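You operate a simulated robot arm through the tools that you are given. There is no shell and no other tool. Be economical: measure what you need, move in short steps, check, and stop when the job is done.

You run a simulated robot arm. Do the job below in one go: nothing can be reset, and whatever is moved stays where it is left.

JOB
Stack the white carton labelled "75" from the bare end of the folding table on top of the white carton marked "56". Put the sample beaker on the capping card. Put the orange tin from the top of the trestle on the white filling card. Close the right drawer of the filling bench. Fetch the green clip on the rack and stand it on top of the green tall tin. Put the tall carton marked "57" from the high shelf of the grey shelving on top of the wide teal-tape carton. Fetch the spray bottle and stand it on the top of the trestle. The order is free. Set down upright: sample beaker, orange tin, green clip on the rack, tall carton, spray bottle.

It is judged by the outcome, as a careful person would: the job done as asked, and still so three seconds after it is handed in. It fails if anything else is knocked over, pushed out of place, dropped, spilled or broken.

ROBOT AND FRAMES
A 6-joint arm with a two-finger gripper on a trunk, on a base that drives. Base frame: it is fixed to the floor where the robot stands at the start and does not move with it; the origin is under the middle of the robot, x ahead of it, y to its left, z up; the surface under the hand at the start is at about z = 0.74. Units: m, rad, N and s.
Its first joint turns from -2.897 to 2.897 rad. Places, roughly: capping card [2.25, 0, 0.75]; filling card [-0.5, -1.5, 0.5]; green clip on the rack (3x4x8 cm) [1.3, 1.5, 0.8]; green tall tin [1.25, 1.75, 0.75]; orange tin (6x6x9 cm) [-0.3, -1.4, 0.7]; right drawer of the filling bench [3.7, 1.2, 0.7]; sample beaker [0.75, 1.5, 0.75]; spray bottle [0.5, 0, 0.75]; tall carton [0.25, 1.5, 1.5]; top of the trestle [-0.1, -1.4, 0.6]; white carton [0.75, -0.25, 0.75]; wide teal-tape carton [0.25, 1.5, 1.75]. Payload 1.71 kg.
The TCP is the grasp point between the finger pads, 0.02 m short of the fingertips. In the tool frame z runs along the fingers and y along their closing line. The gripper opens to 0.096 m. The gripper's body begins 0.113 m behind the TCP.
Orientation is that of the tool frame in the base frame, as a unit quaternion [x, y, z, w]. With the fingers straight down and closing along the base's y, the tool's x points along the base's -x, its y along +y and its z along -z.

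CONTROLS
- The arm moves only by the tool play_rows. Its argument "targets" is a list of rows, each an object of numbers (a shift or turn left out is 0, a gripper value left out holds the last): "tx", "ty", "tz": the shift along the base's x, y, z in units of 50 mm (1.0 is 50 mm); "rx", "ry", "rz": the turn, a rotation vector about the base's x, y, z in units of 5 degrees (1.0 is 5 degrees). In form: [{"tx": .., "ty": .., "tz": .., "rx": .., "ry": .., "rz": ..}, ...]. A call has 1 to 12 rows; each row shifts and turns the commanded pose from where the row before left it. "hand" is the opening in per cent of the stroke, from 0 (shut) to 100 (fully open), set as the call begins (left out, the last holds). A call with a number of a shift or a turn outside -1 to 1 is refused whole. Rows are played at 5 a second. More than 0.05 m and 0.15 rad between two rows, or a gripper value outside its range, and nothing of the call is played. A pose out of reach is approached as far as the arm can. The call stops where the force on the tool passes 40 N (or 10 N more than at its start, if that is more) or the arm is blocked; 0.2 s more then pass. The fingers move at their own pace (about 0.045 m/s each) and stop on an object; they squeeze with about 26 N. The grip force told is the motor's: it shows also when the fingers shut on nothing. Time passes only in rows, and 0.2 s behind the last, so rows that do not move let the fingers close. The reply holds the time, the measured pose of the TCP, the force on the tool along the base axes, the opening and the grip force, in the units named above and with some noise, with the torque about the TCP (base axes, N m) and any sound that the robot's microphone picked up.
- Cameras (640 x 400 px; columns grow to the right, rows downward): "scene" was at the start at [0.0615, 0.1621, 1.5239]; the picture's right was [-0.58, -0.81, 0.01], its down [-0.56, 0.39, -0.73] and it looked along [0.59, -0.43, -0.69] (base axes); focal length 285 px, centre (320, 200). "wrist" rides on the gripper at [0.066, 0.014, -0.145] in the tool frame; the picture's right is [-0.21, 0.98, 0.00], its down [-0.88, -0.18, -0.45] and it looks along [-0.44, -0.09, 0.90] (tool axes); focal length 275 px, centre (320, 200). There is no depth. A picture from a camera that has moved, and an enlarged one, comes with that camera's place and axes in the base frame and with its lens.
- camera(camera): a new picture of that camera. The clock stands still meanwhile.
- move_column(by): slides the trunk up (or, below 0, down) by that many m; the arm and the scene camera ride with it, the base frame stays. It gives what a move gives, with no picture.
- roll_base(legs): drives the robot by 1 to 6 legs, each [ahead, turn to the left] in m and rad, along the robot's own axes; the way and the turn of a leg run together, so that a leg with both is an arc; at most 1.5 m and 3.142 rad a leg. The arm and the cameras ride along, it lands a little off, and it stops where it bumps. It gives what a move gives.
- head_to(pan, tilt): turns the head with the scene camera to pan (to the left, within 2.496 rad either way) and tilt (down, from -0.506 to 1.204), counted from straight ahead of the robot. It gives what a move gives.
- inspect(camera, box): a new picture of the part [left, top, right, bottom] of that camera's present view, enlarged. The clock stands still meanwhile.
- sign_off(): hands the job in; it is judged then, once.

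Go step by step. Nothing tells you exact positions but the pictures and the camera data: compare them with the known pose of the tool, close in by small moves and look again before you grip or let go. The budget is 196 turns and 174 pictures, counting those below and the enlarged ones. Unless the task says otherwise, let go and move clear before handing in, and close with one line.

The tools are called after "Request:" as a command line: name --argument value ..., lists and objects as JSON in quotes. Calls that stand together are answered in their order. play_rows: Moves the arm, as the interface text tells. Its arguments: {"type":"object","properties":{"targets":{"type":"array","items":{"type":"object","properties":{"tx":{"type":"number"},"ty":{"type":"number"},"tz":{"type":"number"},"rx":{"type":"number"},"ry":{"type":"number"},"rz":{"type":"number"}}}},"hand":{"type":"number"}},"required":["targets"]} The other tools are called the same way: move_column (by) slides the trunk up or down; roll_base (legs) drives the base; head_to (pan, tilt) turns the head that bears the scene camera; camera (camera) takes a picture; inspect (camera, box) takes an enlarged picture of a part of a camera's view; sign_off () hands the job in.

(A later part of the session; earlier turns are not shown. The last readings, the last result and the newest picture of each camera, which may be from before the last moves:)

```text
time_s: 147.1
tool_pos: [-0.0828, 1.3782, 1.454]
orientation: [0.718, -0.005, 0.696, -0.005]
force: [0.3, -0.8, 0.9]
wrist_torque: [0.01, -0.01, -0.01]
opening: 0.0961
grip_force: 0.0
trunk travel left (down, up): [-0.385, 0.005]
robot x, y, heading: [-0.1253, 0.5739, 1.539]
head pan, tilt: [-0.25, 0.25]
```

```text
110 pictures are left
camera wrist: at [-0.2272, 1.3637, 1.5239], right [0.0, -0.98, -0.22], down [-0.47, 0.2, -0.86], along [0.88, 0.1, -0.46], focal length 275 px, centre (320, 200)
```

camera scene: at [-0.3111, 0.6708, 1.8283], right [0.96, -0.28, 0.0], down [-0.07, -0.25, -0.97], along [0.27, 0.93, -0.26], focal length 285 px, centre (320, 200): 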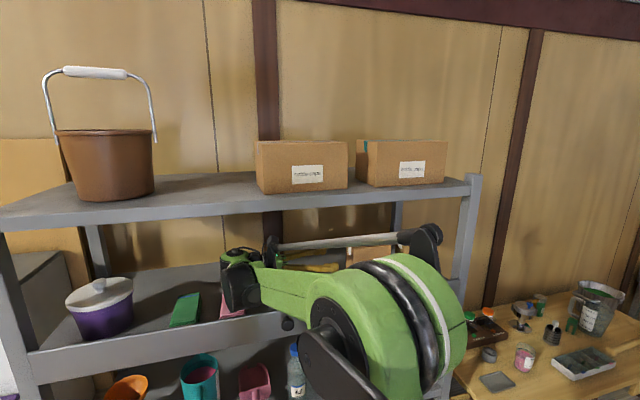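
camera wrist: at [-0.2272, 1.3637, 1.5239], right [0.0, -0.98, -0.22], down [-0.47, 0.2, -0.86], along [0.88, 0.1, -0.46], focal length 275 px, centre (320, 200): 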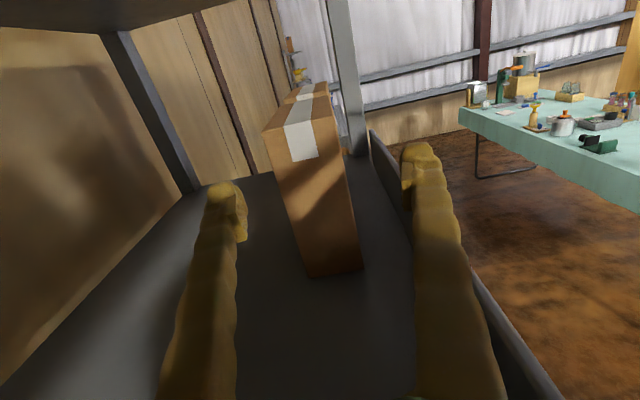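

The carton is centred between the fingers. Advancing along +x and closing.

Request:
play_rows --targets '[{"tx": 0.6}, {"tx": 0.6}, {"tx": 0.6}, {"tx": 0.5}, {}]'

Request:
camera --camera "wrist"

Request:
camera --camera "scene"

```text
time_s: 148.3
tool_pos: [0.0321, 1.3783, 1.4529]
orientation: [0.718, -0.004, 0.696, -0.006]
force: [0.8, 1.1, 0.1]
wrist_torque: [0.0, -0.03, 0.01]
opening: 0.0958
grip_force: 0.1
trunk travel left (down, up): [-0.385, 0.005]
robot x, y, heading: [-0.1295, 0.5759, 1.537]
head pan, tilt: [-0.25, 0.25]
```

```text
109 pictures are left
camera wrist: at [-0.1118, 1.3638, 1.5234], right [0.0, -0.98, -0.22], down [-0.47, 0.2, -0.86], along [0.88, 0.1, -0.46], focal length 275 px, centre (320, 200)
```

wrist: 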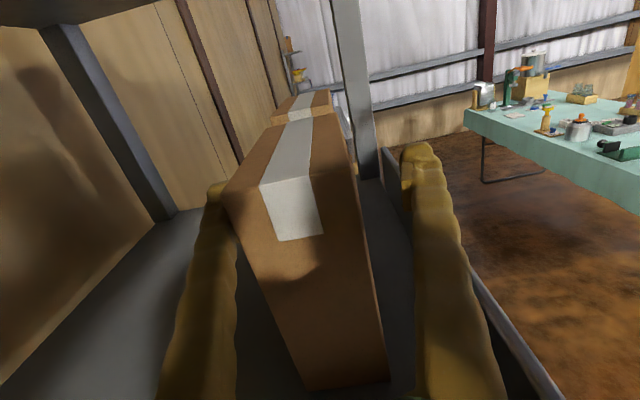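

```text
108 pictures are left
camera scene: at [-0.3105, 0.6709, 1.8283], right [0.96, -0.28, 0.0], down [-0.07, -0.25, -0.97], along [0.27, 0.93, -0.26], focal length 285 px, centre (320, 200)
```

scene: 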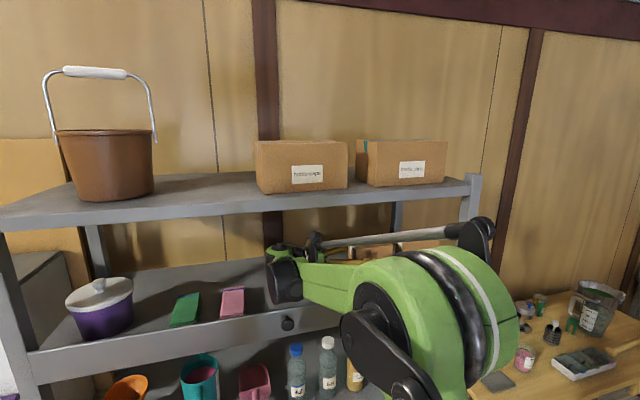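

Request:
play_rows --targets '[{}, {}, {}, {}, {}, {}, {}, {}, {}, {}]' --hand 0

Request:
play_rows --targets '[{"tz": 0.3}, {"tz": 0.3}, {"tz": 0.3}, {}]'

Request:
camera --camera "wrist"

```text
time_s: 150.5
tool_pos: [0.0308, 1.3791, 1.4538]
orientation: [0.718, -0.003, 0.696, -0.007]
force: [-0.9, 1.2, 1.5]
wrist_torque: [0.08, 0.07, 0.01]
opening: 0.0673
grip_force: 25.7
trunk travel left (down, up): [-0.385, 0.005]
robot x, y, heading: [-0.1254, 0.5741, 1.54]
head pan, tilt: [-0.25, 0.25]
```

```text
time_s: 151.5
tool_pos: [0.0324, 1.3802, 1.499]
orientation: [0.719, -0.005, 0.695, -0.006]
force: [-0.2, -0.6, -3.3]
wrist_torque: [-0.01, 0.07, 0.01]
opening: 0.0671
grip_force: 26.0
trunk travel left (down, up): [-0.385, 0.005]
robot x, y, heading: [-0.1267, 0.5763, 1.541]
head pan, tilt: [-0.25, 0.25]
```

```text
107 pictures are left
camera wrist: at [-0.1119, 1.364, 1.5693], right [0.0, -0.98, -0.22], down [-0.47, 0.2, -0.86], along [0.88, 0.1, -0.46], focal length 275 px, centre (320, 200)
```

wrist: 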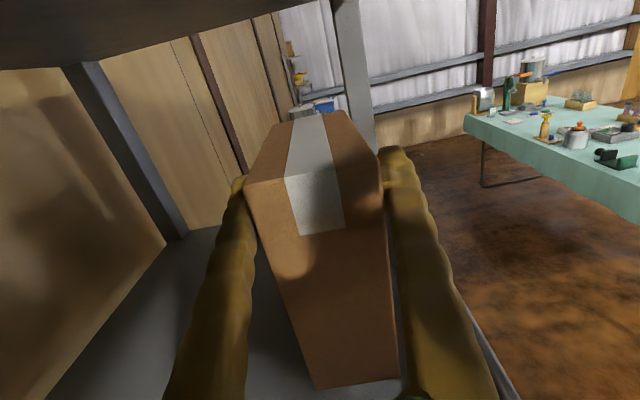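

Carton 57 is held. A little more lift, then I'll draw it straight out over the lip.

Request:
play_rows --targets '[{"tz": 0.3}, {"ty": -0.4}, {"ty": -0.6}, {"ty": -0.8}, {"ty": -0.8}, {"ty": -0.8}, {"ty": -0.8}, {"ty": -0.8}, {"ty": -0.8}, {}]'

Request:
camera --camera "scene"

Request:
camera --camera "wrist"

```text
time_s: 153.7
tool_pos: [0.0324, 1.0903, 1.5152]
orientation: [0.719, -0.004, 0.695, -0.006]
force: [-0.2, 0.0, -3.1]
wrist_torque: [0.0, 0.1, -0.05]
opening: 0.0673
grip_force: 25.7
trunk travel left (down, up): [-0.385, 0.005]
robot x, y, heading: [-0.1259, 0.575, 1.531]
head pan, tilt: [-0.25, 0.25]
```

```text
106 pictures are left
camera scene: at [-0.3109, 0.6713, 1.8282], right [0.96, -0.28, 0.0], down [-0.07, -0.25, -0.96], along [0.27, 0.93, -0.26], focal length 285 px, centre (320, 200)
```

scene: 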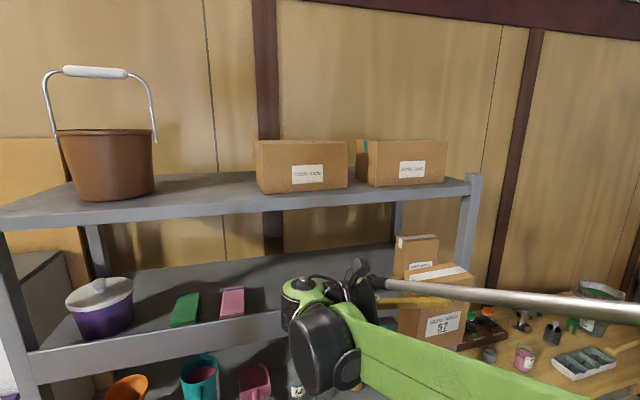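

```text
105 pictures are left
camera wrist: at [-0.1114, 1.0745, 1.5844], right [0.0, -0.98, -0.22], down [-0.47, 0.2, -0.86], along [0.88, 0.1, -0.46], focal length 275 px, centre (320, 200)
```

wrist: 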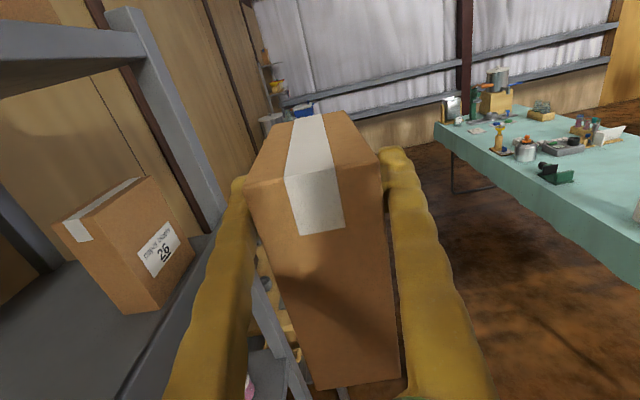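

The carton is out. I'll raise it above the top shelf level and look at the top box with both cameras.

Request:
play_rows --targets '[{"tz": 0.95}, {"tz": 0.95}, {"tz": 0.95}, {"tz": 0.95}, {"tz": 0.95}, {"tz": 0.95}, {"tz": 0.95}, {"tz": 0.95}, {"tz": 0.95}, {"tz": 0.95}, {}]'

Request:
camera --camera "wrist"

Request:
camera --camera "scene"

Request:
inspect --camera "scene" --box '[240, 110, 480, 230]'

```text
time_s: 156.1
tool_pos: [0.0337, 1.091, 1.9892]
orientation: [0.719, -0.004, 0.695, -0.007]
force: [0.6, 0.1, -3.8]
wrist_torque: [0.02, 0.07, 0.0]
opening: 0.067
grip_force: 26.0
trunk travel left (down, up): [-0.385, 0.005]
robot x, y, heading: [-0.1287, 0.5759, 1.541]
head pan, tilt: [-0.25, 0.25]
```

```text
104 pictures are left
camera wrist: at [-0.1105, 1.0761, 2.0593], right [0.0, -0.98, -0.22], down [-0.47, 0.2, -0.86], along [0.88, 0.1, -0.46], focal length 275 px, centre (320, 200)
```

wrist: 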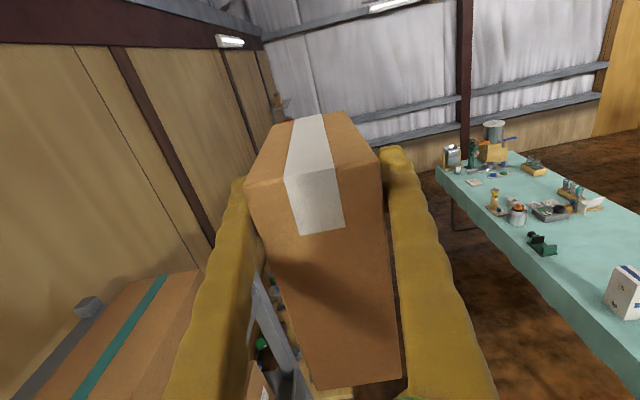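

```text
103 pictures are left
camera scene: at [-0.311, 0.6705, 1.8282], right [0.96, -0.28, 0.0], down [-0.07, -0.25, -0.97], along [0.27, 0.93, -0.26], focal length 285 px, centre (320, 200)
```

scene: 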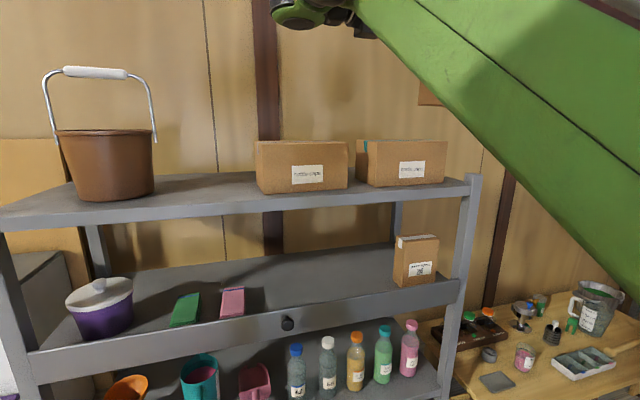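

```text
2.67 times, centred on (360, 170) of scene
camera zoom: at [-0.311, 0.6705, 1.8282], right [0.96, -0.28, 0.0], down [-0.07, -0.25, -0.97], along [0.27, 0.93, -0.26], focal length 760 px, centre (213, 280)
```

zoom: 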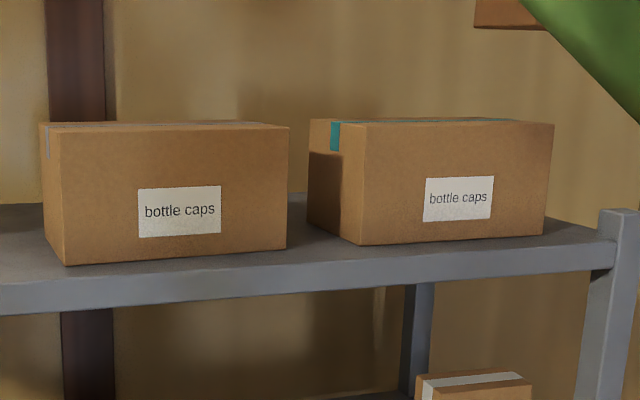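

The teal box top spans about x 0.035…0.247, y 1.342…1.487 at z≈1.782. I'll carry the carton over its middle at height and check the arm's clearance.

Request:
play_rows --targets '[{"ty": 0.8, "tx": 0.24}, {"ty": 0.8, "tx": 0.24}, {"ty": 0.8, "tx": 0.24}, {"ty": 0.8, "tx": 0.24}, {"ty": 0.8, "tx": 0.24}, {"ty": 0.8, "tx": 0.24}, {"ty": 0.8, "tx": 0.24}, {"ty": 0.88, "tx": 0.24}, {}]'

Request:
camera --camera "scene"

Request:
camera --camera "wrist"

```text
time_s: 158.1
tool_pos: [0.1182, 1.3325, 1.9409]
orientation: [0.719, -0.005, 0.695, -0.005]
force: [0.1, -0.2, -2.9]
wrist_torque: [0.02, 0.07, 0.0]
opening: 0.0672
grip_force: 25.8
out of reach, approached as far as the arm can: row 5, 6, 7, 8
trunk travel left (down, up): [-0.385, 0.005]
robot x, y, heading: [-0.1273, 0.5733, 1.538]
head pan, tilt: [-0.25, 0.25]
```

```text
101 pictures are left
camera scene: at [-0.3105, 0.6711, 1.8284], right [0.96, -0.28, 0.0], down [-0.07, -0.25, -0.97], along [0.27, 0.93, -0.26], focal length 285 px, centre (320, 200)
```

scene: 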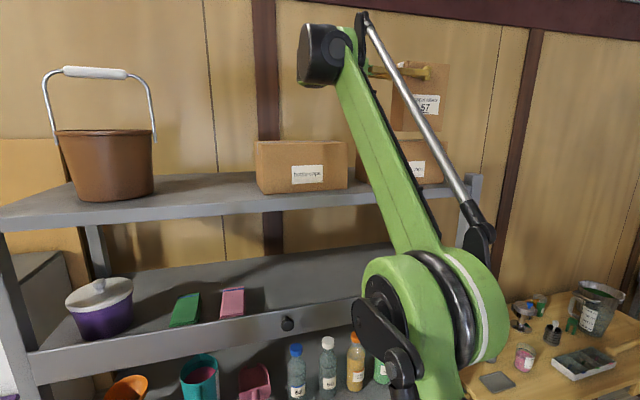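

```text
100 pictures are left
camera wrist: at [-0.0262, 1.3171, 2.0107], right [-0.01, -0.98, -0.22], down [-0.47, 0.2, -0.86], along [0.88, 0.1, -0.46], focal length 275 px, centre (320, 200)
```

wrist: 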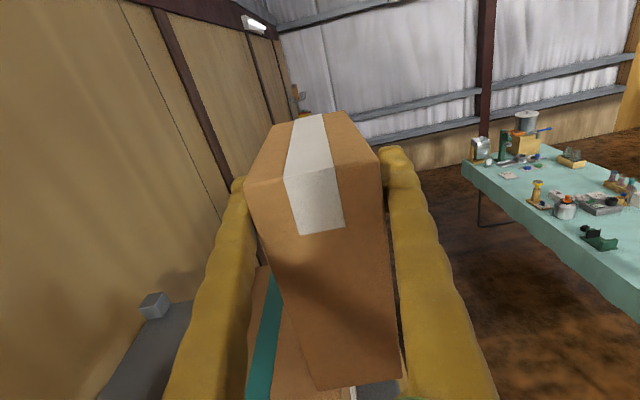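

The arm is at its reach limit, so I'll pull the hand back and up a bit and drive 0.16 m closer.

Request:
play_rows --targets '[{"ty": -0.8, "tz": 0.3}, {"ty": -0.8, "tz": 0.3}, {"ty": -0.8, "tz": 0.3}, {"tz": 0.2}, {}]'

Request:
roll_base --legs '[[0.16, 0]]'

Request:
camera --camera "scene"

```text
time_s: 159.3
tool_pos: [0.1165, 1.2056, 1.9952]
orientation: [0.718, -0.005, 0.696, -0.007]
force: [0.1, -3.6, -2.5]
wrist_torque: [-0.03, 0.14, 0.26]
opening: 0.0673
grip_force: 26.4
trunk travel left (down, up): [-0.385, 0.005]
robot x, y, heading: [-0.1293, 0.5767, 1.536]
head pan, tilt: [-0.25, 0.25]
```

```text
time_s: 161.0
tool_pos: [0.1213, 1.3853, 1.9883]
orientation: [0.718, -0.002, 0.696, -0.004]
force: [0.1, 3.6, -4.7]
wrist_torque: [0.01, -0.04, -0.32]
opening: 0.0672
grip_force: 25.9
trunk travel left (down, up): [-0.385, 0.005]
robot x, y, heading: [-0.1193, 0.7391, 1.54]
head pan, tilt: [-0.25, 0.25]
```

```text
99 pictures are left
camera scene: at [-0.3059, 0.8401, 1.8277], right [0.96, -0.28, 0.01], down [-0.07, -0.26, -0.96], along [0.27, 0.93, -0.27], focal length 285 px, centre (320, 200)
```

scene: 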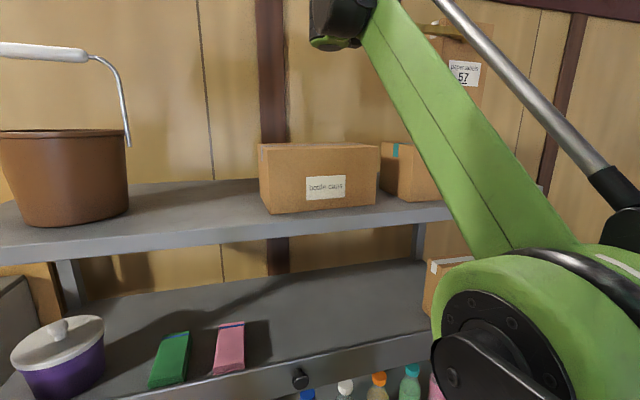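

Now within reach and clear of the boxes. I'll centre over the teal box and lower most of the way.

Request:
play_rows --targets '[{"tx": 0.18, "ty": 0.6}, {"tz": -0.5}, {"tz": -0.5}, {"tz": -0.4}, {}]'

Request:
camera --camera "scene"

Request:
camera --camera "wrist"

```text
time_s: 162.4
tool_pos: [0.1284, 1.3563, 1.9387]
orientation: [0.718, -0.012, 0.696, -0.015]
force: [0.5, 0.3, -3.1]
wrist_torque: [0.0, 0.08, -0.01]
opening: 0.067
grip_force: 26.1
trunk travel left (down, up): [-0.385, 0.005]
robot x, y, heading: [-0.1234, 0.7385, 1.541]
head pan, tilt: [-0.25, 0.25]
stopped in row 5: the arm was blocked; the commanded pose is now the measured one
```

```text
98 pictures are left
camera scene: at [-0.3078, 0.7751, 1.8302], right [0.96, -0.28, 0.0], down [-0.07, -0.22, -0.97], along [0.27, 0.94, -0.23], focal length 285 px, centre (320, 200)
```

scene: 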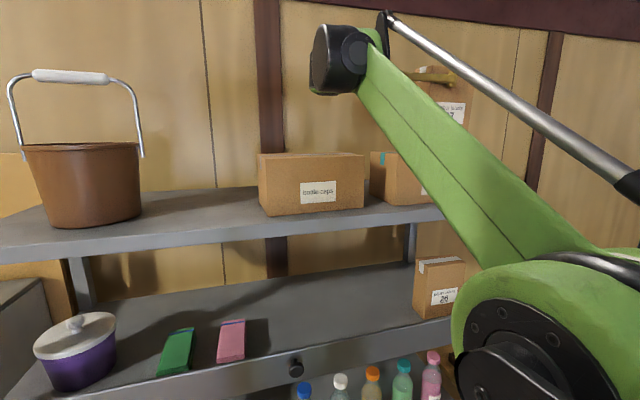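

```text
97 pictures are left
camera wrist: at [-0.0148, 1.3395, 2.0084], right [0.0, -0.97, -0.24], down [-0.47, 0.21, -0.85], along [0.88, 0.11, -0.46], focal length 275 px, centre (320, 200)
```

wrist: 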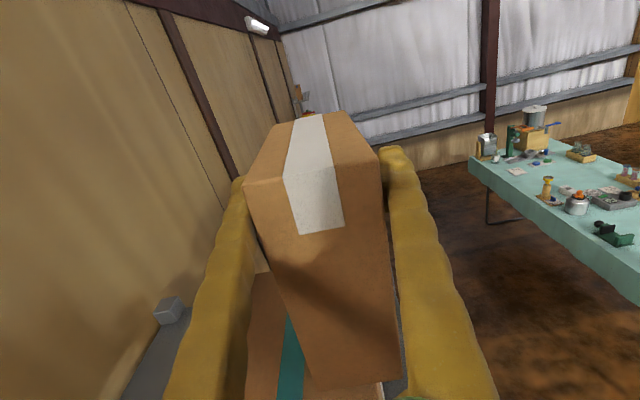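

The move was flagged as blocked and the robot seems to have leaned back a little. I'll pause and re-read the state before going on.

Request:
play_rows --targets '[{}, {}, {}]'

Request:
camera --camera "scene"

```text
time_s: 163.4
tool_pos: [0.1293, 1.3672, 1.9344]
orientation: [0.717, -0.008, 0.696, -0.013]
force: [0.0, 0.1, -2.9]
wrist_torque: [-0.03, 0.03, -0.01]
opening: 0.0674
grip_force: 26.3
trunk travel left (down, up): [-0.385, 0.005]
robot x, y, heading: [-0.1225, 0.7348, 1.537]
head pan, tilt: [-0.25, 0.25]
stopped in row 3: the arm was blocked; the commanded pose is now the measured one
```

```text
96 pictures are left
camera scene: at [-0.3076, 0.7792, 1.8301], right [0.96, -0.28, 0.0], down [-0.07, -0.22, -0.97], along [0.27, 0.93, -0.23], focal length 285 px, centre (320, 200)
```

scene: 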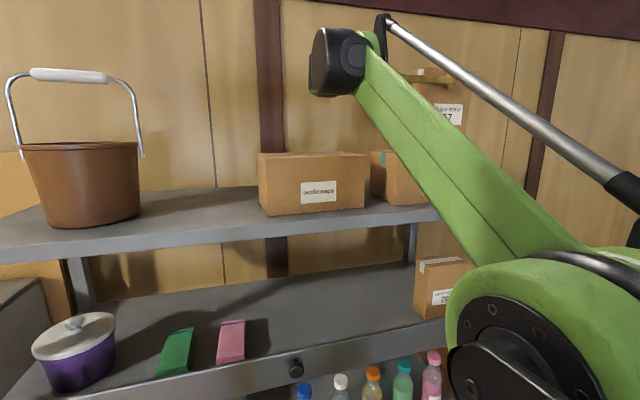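

Something still resists though the tool feels no load, so a link may be touching. I'll look along the arm.

Request:
head_to --pan -0.9 --tilt 0.45

Request:
camera --camera "scene"

Request:
head_to --pan -0.3 --tilt 0.9

Request:
camera --camera "scene"

```text
time_s: 164.4
tool_pos: [0.1307, 1.4043, 1.9228]
orientation: [0.718, -0.004, 0.696, -0.006]
force: [-0.7, -1.5, -2.9]
wrist_torque: [0.01, 0.06, 0.16]
opening: 0.0671
grip_force: 25.9
trunk travel left (down, up): [-0.385, 0.005]
robot x, y, heading: [-0.1207, 0.7401, 1.545]
head pan, tilt: [-0.901, 0.45]
```

```text
95 pictures are left
camera scene: at [-0.2586, 0.7854, 1.8105], right [0.6, -0.8, 0.01], down [-0.35, -0.27, -0.9], along [0.72, 0.53, -0.44], focal length 285 px, centre (320, 200)
```

scene: 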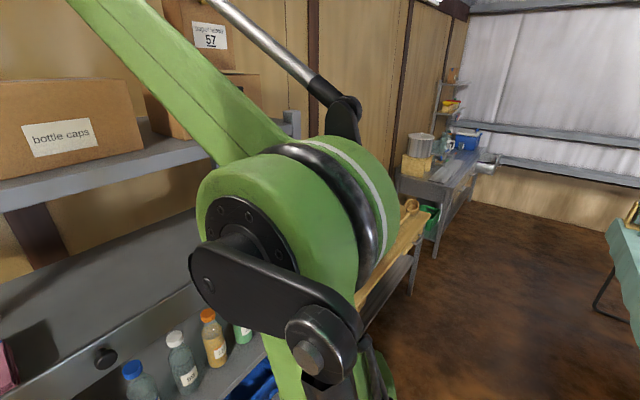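

```text
time_s: 165.4
tool_pos: [0.1307, 1.3889, 1.9282]
orientation: [0.718, -0.007, 0.696, -0.008]
force: [0.2, -0.8, -2.4]
wrist_torque: [-0.04, 0.12, 0.19]
opening: 0.0672
grip_force: 26.0
trunk travel left (down, up): [-0.385, 0.005]
robot x, y, heading: [-0.1203, 0.737, 1.54]
head pan, tilt: [-0.3, 0.901]
```

```text
94 pictures are left
camera scene: at [-0.3074, 0.8161, 1.7714], right [0.95, -0.32, 0.01], down [-0.25, -0.75, -0.61], along [0.2, 0.57, -0.79], focal length 285 px, centre (320, 200)
```

scene: 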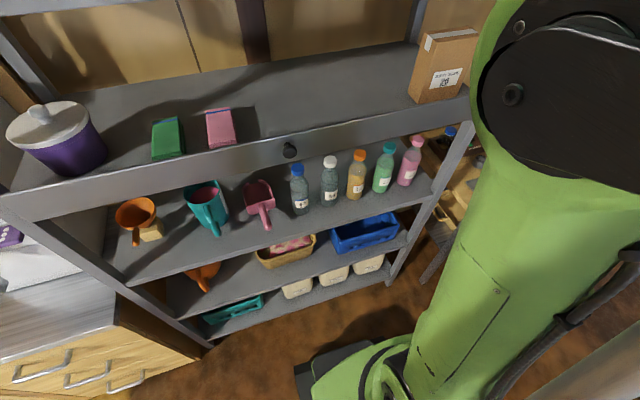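

The elbow linkage sits right beside the head, so the arm was pressing on the head rather than the shelf. I'll pan the head away to free it and re-read.

Request:
head_to --pan 1.3 --tilt 0.1

Request:
play_rows --targets '[{}, {}]'

Request:
camera --camera "scene"

Request:
camera --camera "wrist"

```text
time_s: 167.1
tool_pos: [0.1273, 1.3361, 1.9441]
orientation: [0.717, -0.014, 0.696, -0.018]
force: [0.7, -0.7, -2.2]
wrist_torque: [-0.06, 0.15, 0.03]
opening: 0.067
grip_force: 26.0
trunk travel left (down, up): [-0.385, 0.005]
robot x, y, heading: [-0.1239, 0.7327, 1.535]
head pan, tilt: [1.3, 0.099]
```

```text
time_s: 167.7
tool_pos: [0.1296, 1.3703, 1.9341]
orientation: [0.718, -0.009, 0.696, -0.012]
force: [-0.2, -5.3, -1.6]
wrist_torque: [-0.05, 0.23, 0.52]
opening: 0.0673
grip_force: 26.2
trunk travel left (down, up): [-0.385, 0.005]
robot x, y, heading: [-0.1211, 0.7403, 1.545]
head pan, tilt: [1.3, 0.099]
```

```text
93 pictures are left
camera scene: at [-0.4201, 0.7602, 1.8433], right [0.3, 0.95, -0.01], down [0.1, -0.04, -0.99], along [-0.95, 0.3, -0.1], focal length 285 px, centre (320, 200)
```

scene: 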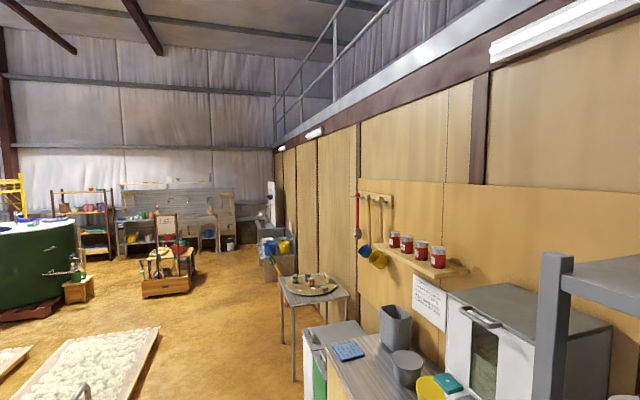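

```text
92 pictures are left
camera wrist: at [-0.0145, 1.3539, 2.0045], right [0.0, -0.97, -0.24], down [-0.47, 0.21, -0.86], along [0.88, 0.11, -0.46], focal length 275 px, centre (320, 200)
```

wrist: 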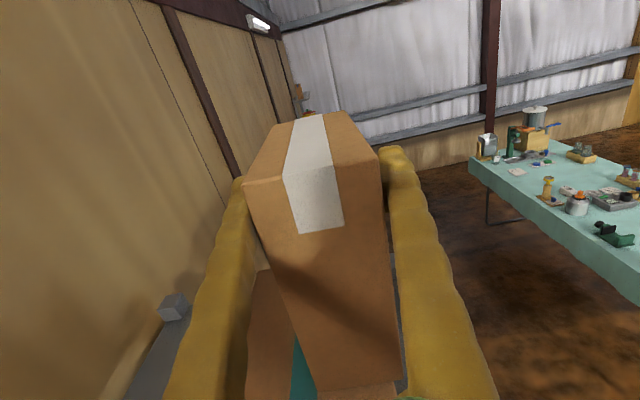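

The robot seems to be rocking. I'll wait and watch whether it settles.

Request:
play_rows --targets '[{}, {}, {}, {}, {}, {}, {}, {}]'

Request:
play_rows --targets '[{}, {}]'

Request:
play_rows --targets '[{}]'

```text
time_s: 169.5
tool_pos: [0.1288, 1.365, 1.9352]
orientation: [0.718, -0.01, 0.696, -0.013]
force: [-0.4, 2.7, -4.0]
wrist_torque: [0.03, 0.03, -0.2]
opening: 0.0672
grip_force: 25.8
trunk travel left (down, up): [-0.385, 0.005]
robot x, y, heading: [-0.1237, 0.7372, 1.542]
head pan, tilt: [1.3, 0.099]
```

```text
time_s: 170.3
tool_pos: [0.1297, 1.3975, 1.9274]
orientation: [0.718, -0.004, 0.696, -0.006]
force: [-1.0, -1.3, -2.9]
wrist_torque: [0.01, 0.02, 0.07]
opening: 0.0669
grip_force: 25.7
trunk travel left (down, up): [-0.385, 0.005]
robot x, y, heading: [-0.1213, 0.7322, 1.541]
head pan, tilt: [1.3, 0.099]
stopped in row 2: the arm was blocked; the commanded pose is now the measured one
```

```text
time_s: 170.9
tool_pos: [0.1285, 1.3384, 1.9451]
orientation: [0.718, -0.014, 0.696, -0.016]
force: [0.0, 0.0, -3.0]
wrist_torque: [-0.01, 0.1, -0.05]
opening: 0.0672
grip_force: 26.6
trunk travel left (down, up): [-0.385, 0.005]
robot x, y, heading: [-0.1198, 0.7346, 1.537]
head pan, tilt: [1.3, 0.099]
stopped in row 1: the arm was blocked; the commanded pose is now the measured one
```

The robot rocks between two leans at this balance point; a more extended arm was steady earlier. I'll lift a little, back the base by 8 cm, and extend the arm instead.

Request:
play_rows --targets '[{"tz": 0.5}, {"tz": 0.4}]'

Request:
roll_base --legs '[[-0.08, 0]]'

Request:
head_to --pan -0.1 --tilt 0.25

Request:
camera --camera "scene"

```text
time_s: 171.7
tool_pos: [0.1287, 1.351, 1.9855]
orientation: [0.718, -0.01, 0.696, -0.015]
force: [0.0, -0.2, -3.7]
wrist_torque: [-0.01, 0.06, -0.04]
opening: 0.0674
grip_force: 25.9
trunk travel left (down, up): [-0.385, 0.005]
robot x, y, heading: [-0.1222, 0.7398, 1.538]
head pan, tilt: [1.3, 0.099]
stopped in row 2: the arm was blocked; the commanded pose is now the measured one
```

```text
time_s: 172.9
tool_pos: [0.1253, 1.2313, 1.9984]
orientation: [0.717, -0.017, 0.696, -0.02]
force: [0.3, -0.2, -2.6]
wrist_torque: [0.01, 0.13, -0.03]
opening: 0.0672
grip_force: 26.0
trunk travel left (down, up): [-0.385, 0.005]
robot x, y, heading: [-0.1249, 0.6598, 1.54]
head pan, tilt: [1.3, 0.099]
```

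```text
time_s: 174.4
tool_pos: [0.1246, 1.2182, 2.0017]
orientation: [0.717, -0.021, 0.696, -0.021]
force: [-0.5, 0.7, -1.3]
wrist_torque: [-0.03, 0.16, 0.0]
opening: 0.0671
grip_force: 26.3
trunk travel left (down, up): [-0.385, 0.005]
robot x, y, heading: [-0.1253, 0.6557, 1.536]
head pan, tilt: [-0.099, 0.25]
```

```text
91 pictures are left
camera scene: at [-0.3242, 0.6952, 1.8302], right [0.99, -0.13, 0.0], down [-0.03, -0.23, -0.97], along [0.13, 0.96, -0.23], focal length 285 px, centre (320, 200)
```

scene: 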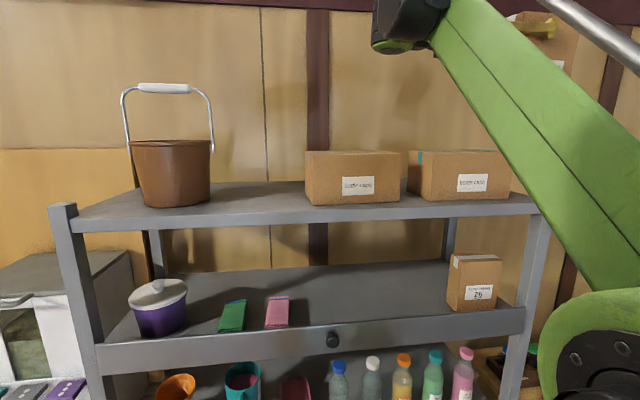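

Nothing on the shelving has moved. I'll extend forward slowly and watch the lean.

Request:
play_rows --targets '[{"ty": 0.4}, {"ty": 0.4}, {"ty": 0.4}, {"ty": 0.4}, {"ty": 0.4}, {}, {}]'

Request:
play_rows --targets '[{}, {}]'

Request:
play_rows --targets '[{}]'

```text
time_s: 176.0
tool_pos: [0.1271, 1.3742, 1.9681]
orientation: [0.718, -0.008, 0.696, -0.011]
force: [-0.3, -0.9, -4.2]
wrist_torque: [-0.03, 0.05, 0.11]
opening: 0.0669
grip_force: 26.6
out of reach, approached as far as the arm can: row 5
trunk travel left (down, up): [-0.385, 0.005]
robot x, y, heading: [-0.1261, 0.6538, 1.543]
head pan, tilt: [-0.099, 0.25]
```

```text
time_s: 176.6
tool_pos: [0.1261, 1.3631, 1.9731]
orientation: [0.718, -0.012, 0.696, -0.013]
force: [-1.0, -1.2, -2.9]
wrist_torque: [-0.01, 0.03, 0.07]
opening: 0.067
grip_force: 26.0
trunk travel left (down, up): [-0.385, 0.005]
robot x, y, heading: [-0.1245, 0.6572, 1.542]
head pan, tilt: [-0.099, 0.25]
```

```text
time_s: 177.2
tool_pos: [0.1241, 1.3291, 1.9885]
orientation: [0.718, -0.015, 0.696, -0.02]
force: [0.6, 2.4, -3.8]
wrist_torque: [-0.01, -0.05, -0.16]
opening: 0.0672
grip_force: 25.9
trunk travel left (down, up): [-0.385, 0.005]
robot x, y, heading: [-0.1316, 0.6544, 1.541]
head pan, tilt: [-0.099, 0.25]
stopped in row 1: the arm was blocked; the commanded pose is now the measured one
```

Reaching straight ahead this high makes the robot rock, so I'll instead stand side-on (heading −x) and reach to its right, which keeps the balance. First I'll retract, then swing the arm to the robot's right.

Request:
play_rows --targets '[{"ty": -0.6}, {"ty": -0.6}, {"ty": -0.6}, {"ty": -0.6}, {"ty": -0.6}, {"ty": -0.6}, {}]'

Request:
play_rows --targets '[{}, {}]'

```text
time_s: 178.8
tool_pos: [0.1255, 1.1548, 1.9887]
orientation: [0.717, -0.015, 0.696, -0.017]
force: [-1.5, -5.2, -1.0]
wrist_torque: [0.01, 0.23, 0.53]
opening: 0.0666
grip_force: 25.8
trunk travel left (down, up): [-0.385, 0.005]
robot x, y, heading: [-0.1275, 0.6595, 1.539]
head pan, tilt: [-0.099, 0.25]
```

```text
time_s: 179.6
tool_pos: [0.1234, 1.1119, 1.9988]
orientation: [0.717, -0.024, 0.696, -0.026]
force: [1.1, -1.8, -2.0]
wrist_torque: [-0.05, 0.13, 0.04]
opening: 0.0672
grip_force: 25.9
trunk travel left (down, up): [-0.385, 0.005]
robot x, y, heading: [-0.125, 0.6594, 1.542]
head pan, tilt: [-0.099, 0.25]
stopped in row 2: the arm was blocked; the commanded pose is now the measured one
```

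Request:
play_rows --targets '[{"rz": -1, "tx": 0.79, "ty": -0.45}, {"rz": -1, "tx": 0.75, "ty": -0.51}, {"rz": -1, "tx": 0.7, "ty": -0.57}, {"rz": -1, "tx": 0.65, "ty": -0.63}, {"rz": -1, "tx": 0.59, "ty": -0.68}, {"rz": -1, "tx": 0.53, "ty": -0.73}, {"rz": -1, "tx": 0.46, "ty": -0.78}, {"rz": -1, "tx": 0.39, "ty": -0.81}, {"rz": -1, "tx": 0.32, "ty": -0.84}, {"rz": -1, "tx": 0.24, "ty": -0.87}, {"rz": -1, "tx": 0.17, "ty": -0.89}, {"rz": -1, "tx": 0.09, "ty": -0.9}]'

Request:
play_rows --targets '[{"rz": -1, "tx": 0.01, "ty": -0.9}, {"rz": -1, "tx": -0.07, "ty": -0.9}, {"rz": -1, "tx": -0.15, "ty": -0.89}, {"rz": -1, "tx": -0.22, "ty": -0.87}, {"rz": -1, "tx": -0.3, "ty": -0.85}, {"rz": -1, "tx": -0.37, "ty": -0.82}, {}, {}, {}, {}]'

Request:
play_rows --targets '[{}, {}]'

```text
time_s: 182.4
tool_pos: [0.4063, 0.6972, 1.99]
orientation: [0.615, -0.376, 0.611, 0.327]
force: [0.4, -1.1, -2.6]
wrist_torque: [0.07, 0.04, 0.11]
opening: 0.067
grip_force: 26.0
trunk travel left (down, up): [-0.385, 0.005]
robot x, y, heading: [-0.128, 0.6565, 1.538]
head pan, tilt: [-0.099, 0.25]
stopped in row 12: the arm was blocked; the commanded pose is now the measured one
```

```text
time_s: 184.6
tool_pos: [0.355, 0.4315, 1.9858]
orientation: [-0.499, 0.522, -0.503, -0.474]
force: [-1.5, 2.3, -2.1]
wrist_torque: [0.11, 0.02, 0.08]
opening: 0.0666
grip_force: 26.0
trunk travel left (down, up): [-0.385, 0.005]
robot x, y, heading: [-0.1258, 0.6554, 1.543]
head pan, tilt: [-0.099, 0.25]
```

```text
time_s: 185.2
tool_pos: [0.3564, 0.4756, 1.9906]
orientation: [-0.494, 0.517, -0.509, -0.478]
force: [0.7, -1.6, -2.6]
wrist_torque: [0.06, -0.02, -0.08]
opening: 0.0673
grip_force: 25.8
trunk travel left (down, up): [-0.385, 0.005]
robot x, y, heading: [-0.1257, 0.659, 1.539]
head pan, tilt: [-0.099, 0.25]
```

It still sways. I'll wait longer to see whether it damps out.

Request:
play_rows --targets '[{}, {}, {}, {}, {}, {}, {}, {}, {}, {}, {}, {}]'

Request:
play_rows --targets '[{}, {}, {}, {}, {}, {}, {}, {}, {}, {}, {}, {}]'

Request:
play_rows --targets '[{}]'

Request:
play_rows --targets '[{}]'

```text
time_s: 187.8
tool_pos: [0.3564, 0.4679, 1.9902]
orientation: [-0.495, 0.518, -0.508, -0.478]
force: [0.3, -0.7, -3.4]
wrist_torque: [0.04, 0.02, -0.04]
opening: 0.067
grip_force: 26.3
trunk travel left (down, up): [-0.385, 0.005]
robot x, y, heading: [-0.1251, 0.6579, 1.543]
head pan, tilt: [-0.099, 0.25]
```

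```text
time_s: 190.4
tool_pos: [0.354, 0.4424, 1.9861]
orientation: [-0.497, 0.521, -0.504, -0.476]
force: [-1.5, 1.1, -3.2]
wrist_torque: [0.06, 0.01, 0.05]
opening: 0.0672
grip_force: 26.3
trunk travel left (down, up): [-0.385, 0.005]
robot x, y, heading: [-0.129, 0.6556, 1.537]
head pan, tilt: [-0.099, 0.25]
```

```text
time_s: 190.8
tool_pos: [0.3555, 0.4456, 1.987]
orientation: [-0.497, 0.521, -0.505, -0.476]
force: [-0.6, 0.9, -3.1]
wrist_torque: [0.07, 0.04, 0.05]
opening: 0.0672
grip_force: 26.3
trunk travel left (down, up): [-0.385, 0.005]
robot x, y, heading: [-0.1203, 0.6588, 1.539]
head pan, tilt: [-0.099, 0.25]
```

```text
time_s: 191.2
tool_pos: [0.3545, 0.4442, 1.987]
orientation: [-0.497, 0.521, -0.504, -0.476]
force: [-0.4, 0.2, -2.7]
wrist_torque: [0.06, 0.0, 0.05]
opening: 0.0672
grip_force: 25.9
trunk travel left (down, up): [-0.385, 0.005]
robot x, y, heading: [-0.1273, 0.6544, 1.546]
head pan, tilt: [-0.099, 0.25]
```

It does settle after several seconds. Now I'll turn the base 90° left so its right side faces the shelving.

Request:
roll_base --legs '[[0, 1.58]]'

Request:
head_to --pan -1.5 --tilt 0.2

Request:
play_rows --targets '[{}, {}, {}, {}, {}, {}, {}, {}, {}, {}, {}, {}]'

Request:
camera --camera "scene"

```text
time_s: 197.6
tool_pos: [0.069, 1.1394, 1.9878]
orientation: [0.719, -0.009, 0.695, -0.028]
force: [0.1, -0.1, -2.8]
wrist_torque: [-0.01, 0.04, 0.0]
opening: 0.0672
grip_force: 25.8
trunk travel left (down, up): [-0.385, 0.005]
robot x, y, heading: [-0.1239, 0.6547, 3.126]
head pan, tilt: [-0.099, 0.25]
```

```text
time_s: 199.1
tool_pos: [0.0503, 1.1411, 1.9895]
orientation: [0.716, -0.01, 0.698, -0.028]
force: [-0.9, 0.1, -3.1]
wrist_torque: [-0.02, 0.11, 0.02]
opening: 0.0671
grip_force: 26.1
trunk travel left (down, up): [-0.385, 0.005]
robot x, y, heading: [-0.124, 0.6569, 3.133]
head pan, tilt: [-1.499, 0.201]
```

```text
time_s: 201.7
tool_pos: [0.0438, 1.1399, 1.9906]
orientation: [0.715, -0.009, 0.699, -0.029]
force: [-0.5, -0.5, -2.2]
wrist_torque: [0.0, 0.04, 0.03]
opening: 0.067
grip_force: 26.2
trunk travel left (down, up): [-0.385, 0.005]
robot x, y, heading: [-0.1267, 0.6562, 3.133]
head pan, tilt: [-1.499, 0.201]
```

```text
90 pictures are left
camera scene: at [-0.1197, 0.5379, 1.8341], right [1.0, 0.06, 0.01], down [0.02, -0.2, -0.98], along [-0.06, 0.98, -0.2], focal length 285 px, centre (320, 200)
```

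scene: 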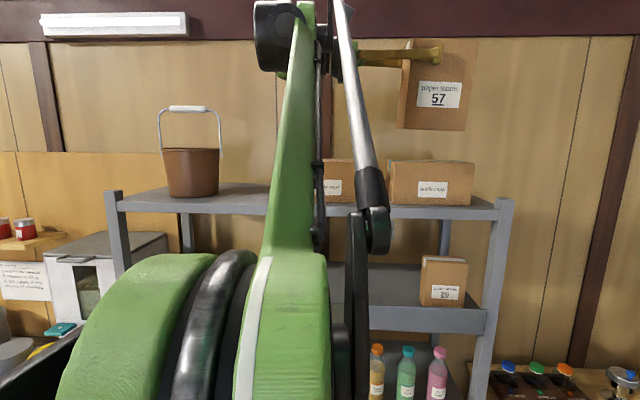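

Steady now with a good view. I'll correct the small tilt, shift to x≈0.13, lower to 1.93 and extend toward the box.

Request:
play_rows --targets '[{"tx": 0.6, "rx": -0.46, "rz": -0.26, "ry": 0.1}, {"tx": 0.6}, {"tx": 0.5}, {"tz": -0.5}, {"tz": -0.5}, {"ty": 0.5}, {"ty": 0.5}, {}]'

Request:
play_rows --targets '[{}, {}, {}, {}, {}, {}, {}, {}, {}, {}]'

Request:
camera --camera "scene"

Request:
camera --camera "wrist"

```text
time_s: 203.5
tool_pos: [0.1213, 1.1914, 1.9414]
orientation: [0.716, -0.002, 0.698, -0.007]
force: [1.0, 0.6, -2.7]
wrist_torque: [-0.01, 0.01, -0.05]
opening: 0.0672
grip_force: 26.0
trunk travel left (down, up): [-0.385, 0.005]
robot x, y, heading: [-0.1201, 0.6561, 3.132]
head pan, tilt: [-1.499, 0.201]
```

```text
time_s: 205.7
tool_pos: [0.1222, 1.1903, 1.9418]
orientation: [0.716, -0.002, 0.698, -0.007]
force: [0.5, -0.1, -4.3]
wrist_torque: [0.02, 0.06, 0.01]
opening: 0.067
grip_force: 26.1
trunk travel left (down, up): [-0.385, 0.005]
robot x, y, heading: [-0.1266, 0.6542, 3.132]
head pan, tilt: [-1.499, 0.201]
```

```text
89 pictures are left
camera scene: at [-0.1154, 0.5379, 1.8341], right [1.0, 0.06, 0.01], down [0.02, -0.2, -0.98], along [-0.06, 0.98, -0.2], focal length 285 px, centre (320, 200)
```

scene: 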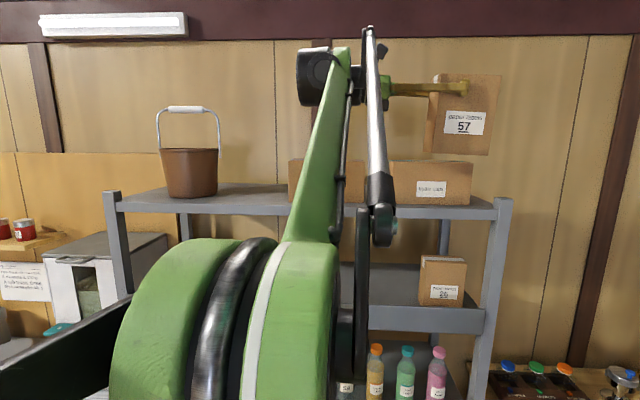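

```text
88 pictures are left
camera wrist: at [-0.0212, 1.1752, 2.0108], right [0.0, -0.98, -0.22], down [-0.47, 0.19, -0.86], along [0.88, 0.1, -0.46], focal length 275 px, centre (320, 200)
```

wrist: 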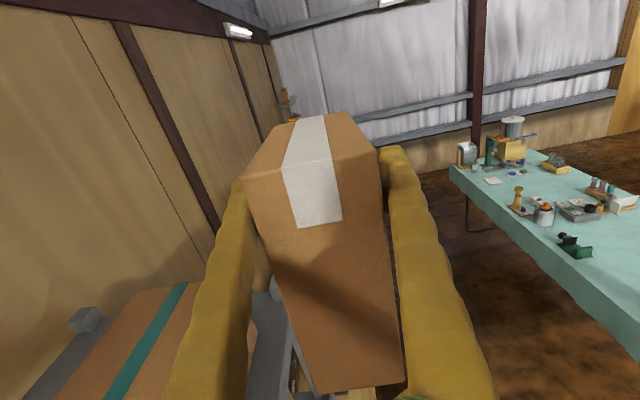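

Steady and level; the tape line gives the box centre at y≈1.42. Extending over the box.

Request:
play_rows --targets '[{"ty": 0.6, "tx": 0.1}, {"ty": 0.6, "tx": 0.1}, {"ty": 0.6}, {"ty": 0.6}, {"ty": 0.6}, {"ty": 0.6}, {"ty": 0.5}, {"ty": 0.4}, {}, {}]'

Request:
play_rows --targets '[{}, {}, {}, {}, {}, {}]'

Request:
camera --camera "scene"

Request:
camera --camera "wrist"

```text
time_s: 207.9
tool_pos: [0.1283, 1.3936, 1.9285]
orientation: [0.716, -0.002, 0.698, -0.007]
force: [0.5, -0.1, -2.5]
wrist_torque: [-0.03, 0.06, -0.01]
opening: 0.0673
grip_force: 26.4
out of reach, approached as far as the arm can: row 7, 8
trunk travel left (down, up): [-0.385, 0.005]
robot x, y, heading: [-0.1247, 0.6534, 3.131]
head pan, tilt: [-1.499, 0.201]
```

```text
time_s: 209.3
tool_pos: [0.1256, 1.3934, 1.9281]
orientation: [0.715, -0.002, 0.699, -0.007]
force: [0.4, -0.4, -2.2]
wrist_torque: [-0.01, 0.06, -0.03]
opening: 0.0671
grip_force: 25.5
trunk travel left (down, up): [-0.385, 0.005]
robot x, y, heading: [-0.1302, 0.6578, 3.133]
head pan, tilt: [-1.499, 0.201]
```

```text
87 pictures are left
camera scene: at [-0.1277, 0.5382, 1.8341], right [1.0, 0.06, 0.01], down [0.03, -0.2, -0.98], along [-0.06, 0.98, -0.2], focal length 285 px, centre (320, 200)
```

scene: 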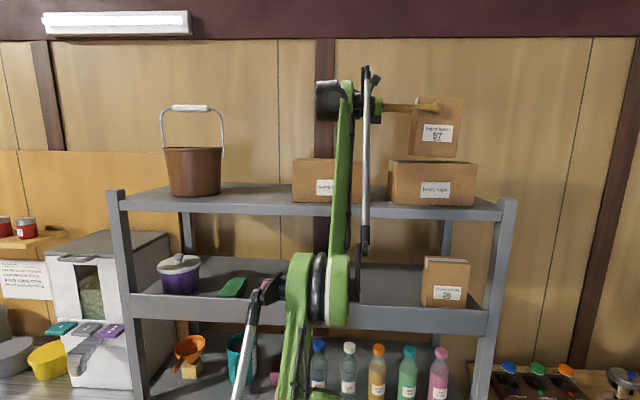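

```text
86 pictures are left
camera wrist: at [-0.0188, 1.3784, 1.997], right [0.0, -0.98, -0.22], down [-0.47, 0.19, -0.86], along [0.88, 0.1, -0.46], focal length 275 px, centre (320, 200)
```

wrist: 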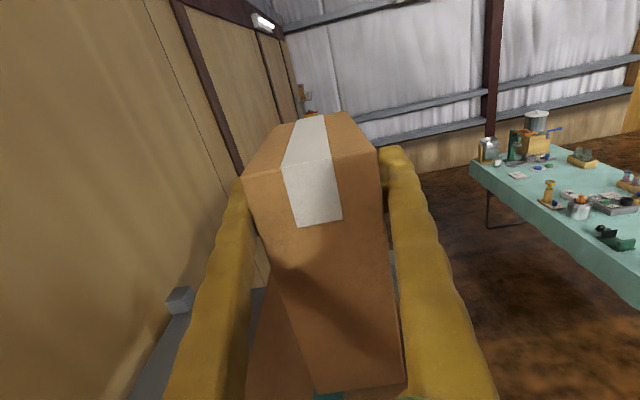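

Almost there; lowering frees reach toward the commanded y. Lower in small steps.

Request:
play_rows --targets '[{"tz": -0.3}, {"tz": -0.2}, {"tz": -0.1}, {}, {}]'

Request:
inspect --camera "scene" --box '[360, 80, 500, 220]'

```text
time_s: 210.5
tool_pos: [0.1322, 1.3911, 1.8988]
orientation: [0.716, -0.002, 0.698, -0.008]
force: [-1.4, 7.1, 36.2]
wrist_torque: [-0.16, 0.65, 0.06]
opening: 0.0669
grip_force: 25.6
trunk travel left (down, up): [-0.385, 0.005]
robot x, y, heading: [-0.1229, 0.6548, 3.136]
head pan, tilt: [-1.499, 0.201]
```

```text
2.86 times, centred on (430, 150) of scene
camera zoom: at [-0.1327, 0.5367, 1.8341], right [1.0, 0.06, 0.02], down [0.03, -0.2, -0.98], along [-0.06, 0.98, -0.2], focal length 814 px, centre (6, 343)
```

zoom: 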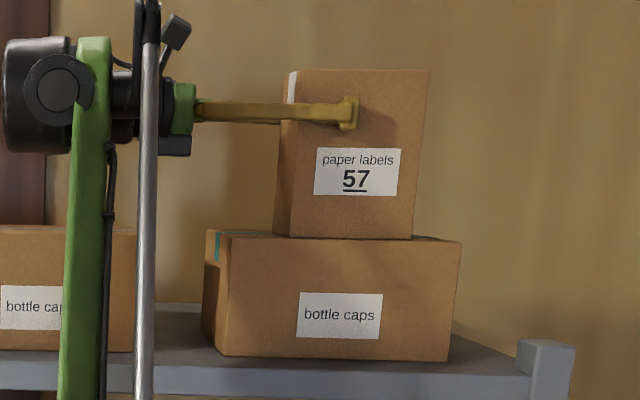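

Contact with the box top. The carton sits near the box's front half, so I'll lift 8 mm, go 2 cm deeper, and set down again.

Request:
play_rows --targets '[{"tz": 0.22}, {"ty": 0.2}, {"ty": 0.2}, {}, {}]'

Request:
inspect --camera "scene" --box '[360, 80, 500, 220]'

```text
time_s: 211.7
tool_pos: [0.1321, 1.4125, 1.9073]
orientation: [0.717, -0.002, 0.697, -0.007]
force: [0.2, 0.9, -2.9]
wrist_torque: [-0.02, 0.03, -0.02]
opening: 0.0671
grip_force: 25.8
trunk travel left (down, up): [-0.385, 0.005]
robot x, y, heading: [-0.1257, 0.6533, 3.132]
head pan, tilt: [-1.499, 0.201]
```

```text
2.86 times, centred on (430, 150) of scene
camera zoom: at [-0.131, 0.5388, 1.8342], right [1.0, 0.06, 0.02], down [0.03, -0.2, -0.98], along [-0.06, 0.98, -0.2], focal length 814 px, centre (6, 343)
```

zoom: 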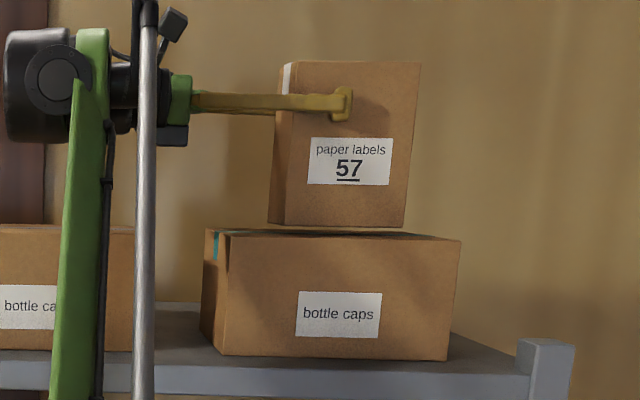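

Request:
play_rows --targets '[{"tz": -0.08}, {"tz": -0.04}, {}, {}]'

Request:
play_rows --targets '[{"tz": -0.04}, {}]'

```text
time_s: 212.7
tool_pos: [0.133, 1.4133, 1.9022]
orientation: [0.717, -0.002, 0.697, -0.007]
force: [-1.1, -0.2, -3.4]
wrist_torque: [0.03, 0.06, 0.01]
opening: 0.0671
grip_force: 25.6
trunk travel left (down, up): [-0.385, 0.005]
robot x, y, heading: [-0.125, 0.6596, 3.132]
head pan, tilt: [-1.499, 0.201]
```

```text
time_s: 213.3
tool_pos: [0.1326, 1.4134, 1.9004]
orientation: [0.717, -0.003, 0.697, -0.006]
force: [0.9, 0.1, -2.9]
wrist_torque: [-0.03, 0.08, -0.02]
opening: 0.0669
grip_force: 25.9
trunk travel left (down, up): [-0.385, 0.005]
robot x, y, heading: [-0.1251, 0.6548, 3.132]
head pan, tilt: [-1.499, 0.201]
```

Request:
play_rows --targets '[{"tz": -0.04}, {}]'

Request:
play_rows --targets '[{"tz": -0.02}, {}]'

```text
time_s: 213.9
tool_pos: [0.1327, 1.4133, 1.8985]
orientation: [0.717, -0.002, 0.698, -0.006]
force: [1.5, 1.8, 3.3]
wrist_torque: [0.0, -0.42, 0.04]
opening: 0.0671
grip_force: 26.4
trunk travel left (down, up): [-0.385, 0.005]
robot x, y, heading: [-0.1225, 0.6527, 3.133]
head pan, tilt: [-1.499, 0.201]
```

```text
time_s: 214.5
tool_pos: [0.1327, 1.4128, 1.8981]
orientation: [0.716, -0.002, 0.698, -0.007]
force: [3.2, 9.9, 25.2]
wrist_torque: [0.24, 0.29, -0.03]
opening: 0.0669
grip_force: 26.0
trunk travel left (down, up): [-0.385, 0.005]
robot x, y, heading: [-0.1228, 0.6534, 3.129]
head pan, tilt: [-1.499, 0.201]
```

Seated. Relieve, open, then withdraw along −x.

Request:
play_rows --targets '[{"tz": 0.02}, {}]'

Request:
play_rows --targets '[{}, {}, {}, {}, {}, {}, {}]' --hand 100

Request:
inspect --camera "scene" --box '[360, 80, 500, 220]'

Request:
camera --camera "wrist"

```text
time_s: 215.1
tool_pos: [0.1328, 1.4113, 1.8985]
orientation: [0.717, -0.003, 0.697, -0.006]
force: [0.1, 4.9, 17.1]
wrist_torque: [-0.02, 0.25, 0.04]
opening: 0.067
grip_force: 25.9
trunk travel left (down, up): [-0.385, 0.005]
robot x, y, heading: [-0.1252, 0.6522, 3.136]
head pan, tilt: [-1.499, 0.201]
```

```text
time_s: 216.7
tool_pos: [0.1325, 1.4124, 1.8986]
orientation: [0.718, -0.003, 0.697, -0.007]
force: [-0.3, 0.3, -0.4]
wrist_torque: [0.0, -0.01, 0.05]
opening: 0.0959
grip_force: 0.1
trunk travel left (down, up): [-0.385, 0.005]
robot x, y, heading: [-0.125, 0.656, 3.13]
head pan, tilt: [-1.499, 0.201]
```

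```text
2.86 times, centred on (430, 150) of scene
camera zoom: at [-0.1309, 0.5381, 1.8341], right [1.0, 0.06, 0.02], down [0.03, -0.2, -0.98], along [-0.06, 0.98, -0.2], focal length 814 px, centre (6, 343)
```

zoom: 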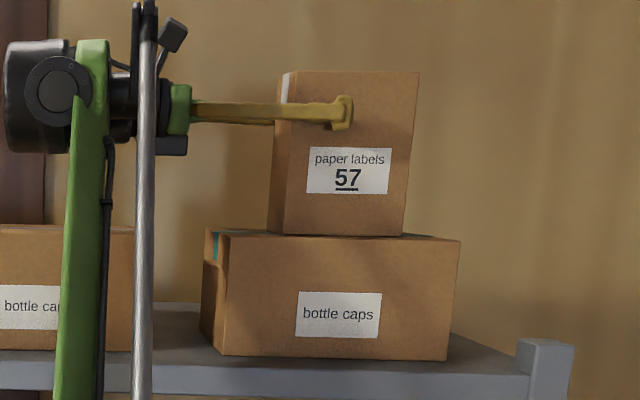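

```text
82 pictures are left
camera wrist: at [-0.0107, 1.3974, 1.9681], right [0.0, -0.98, -0.22], down [-0.47, 0.19, -0.86], along [0.88, 0.1, -0.46], focal length 275 px, centre (320, 200)
```

wrist: 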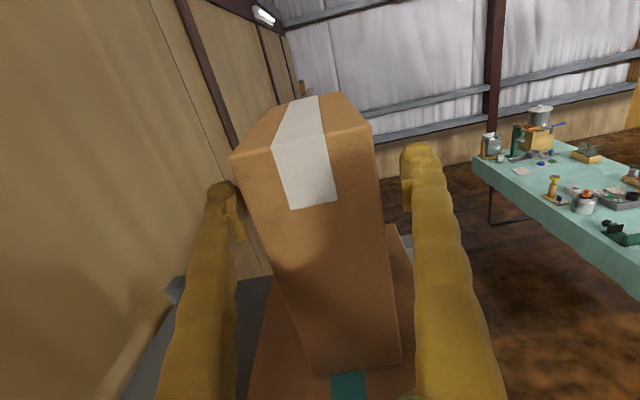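

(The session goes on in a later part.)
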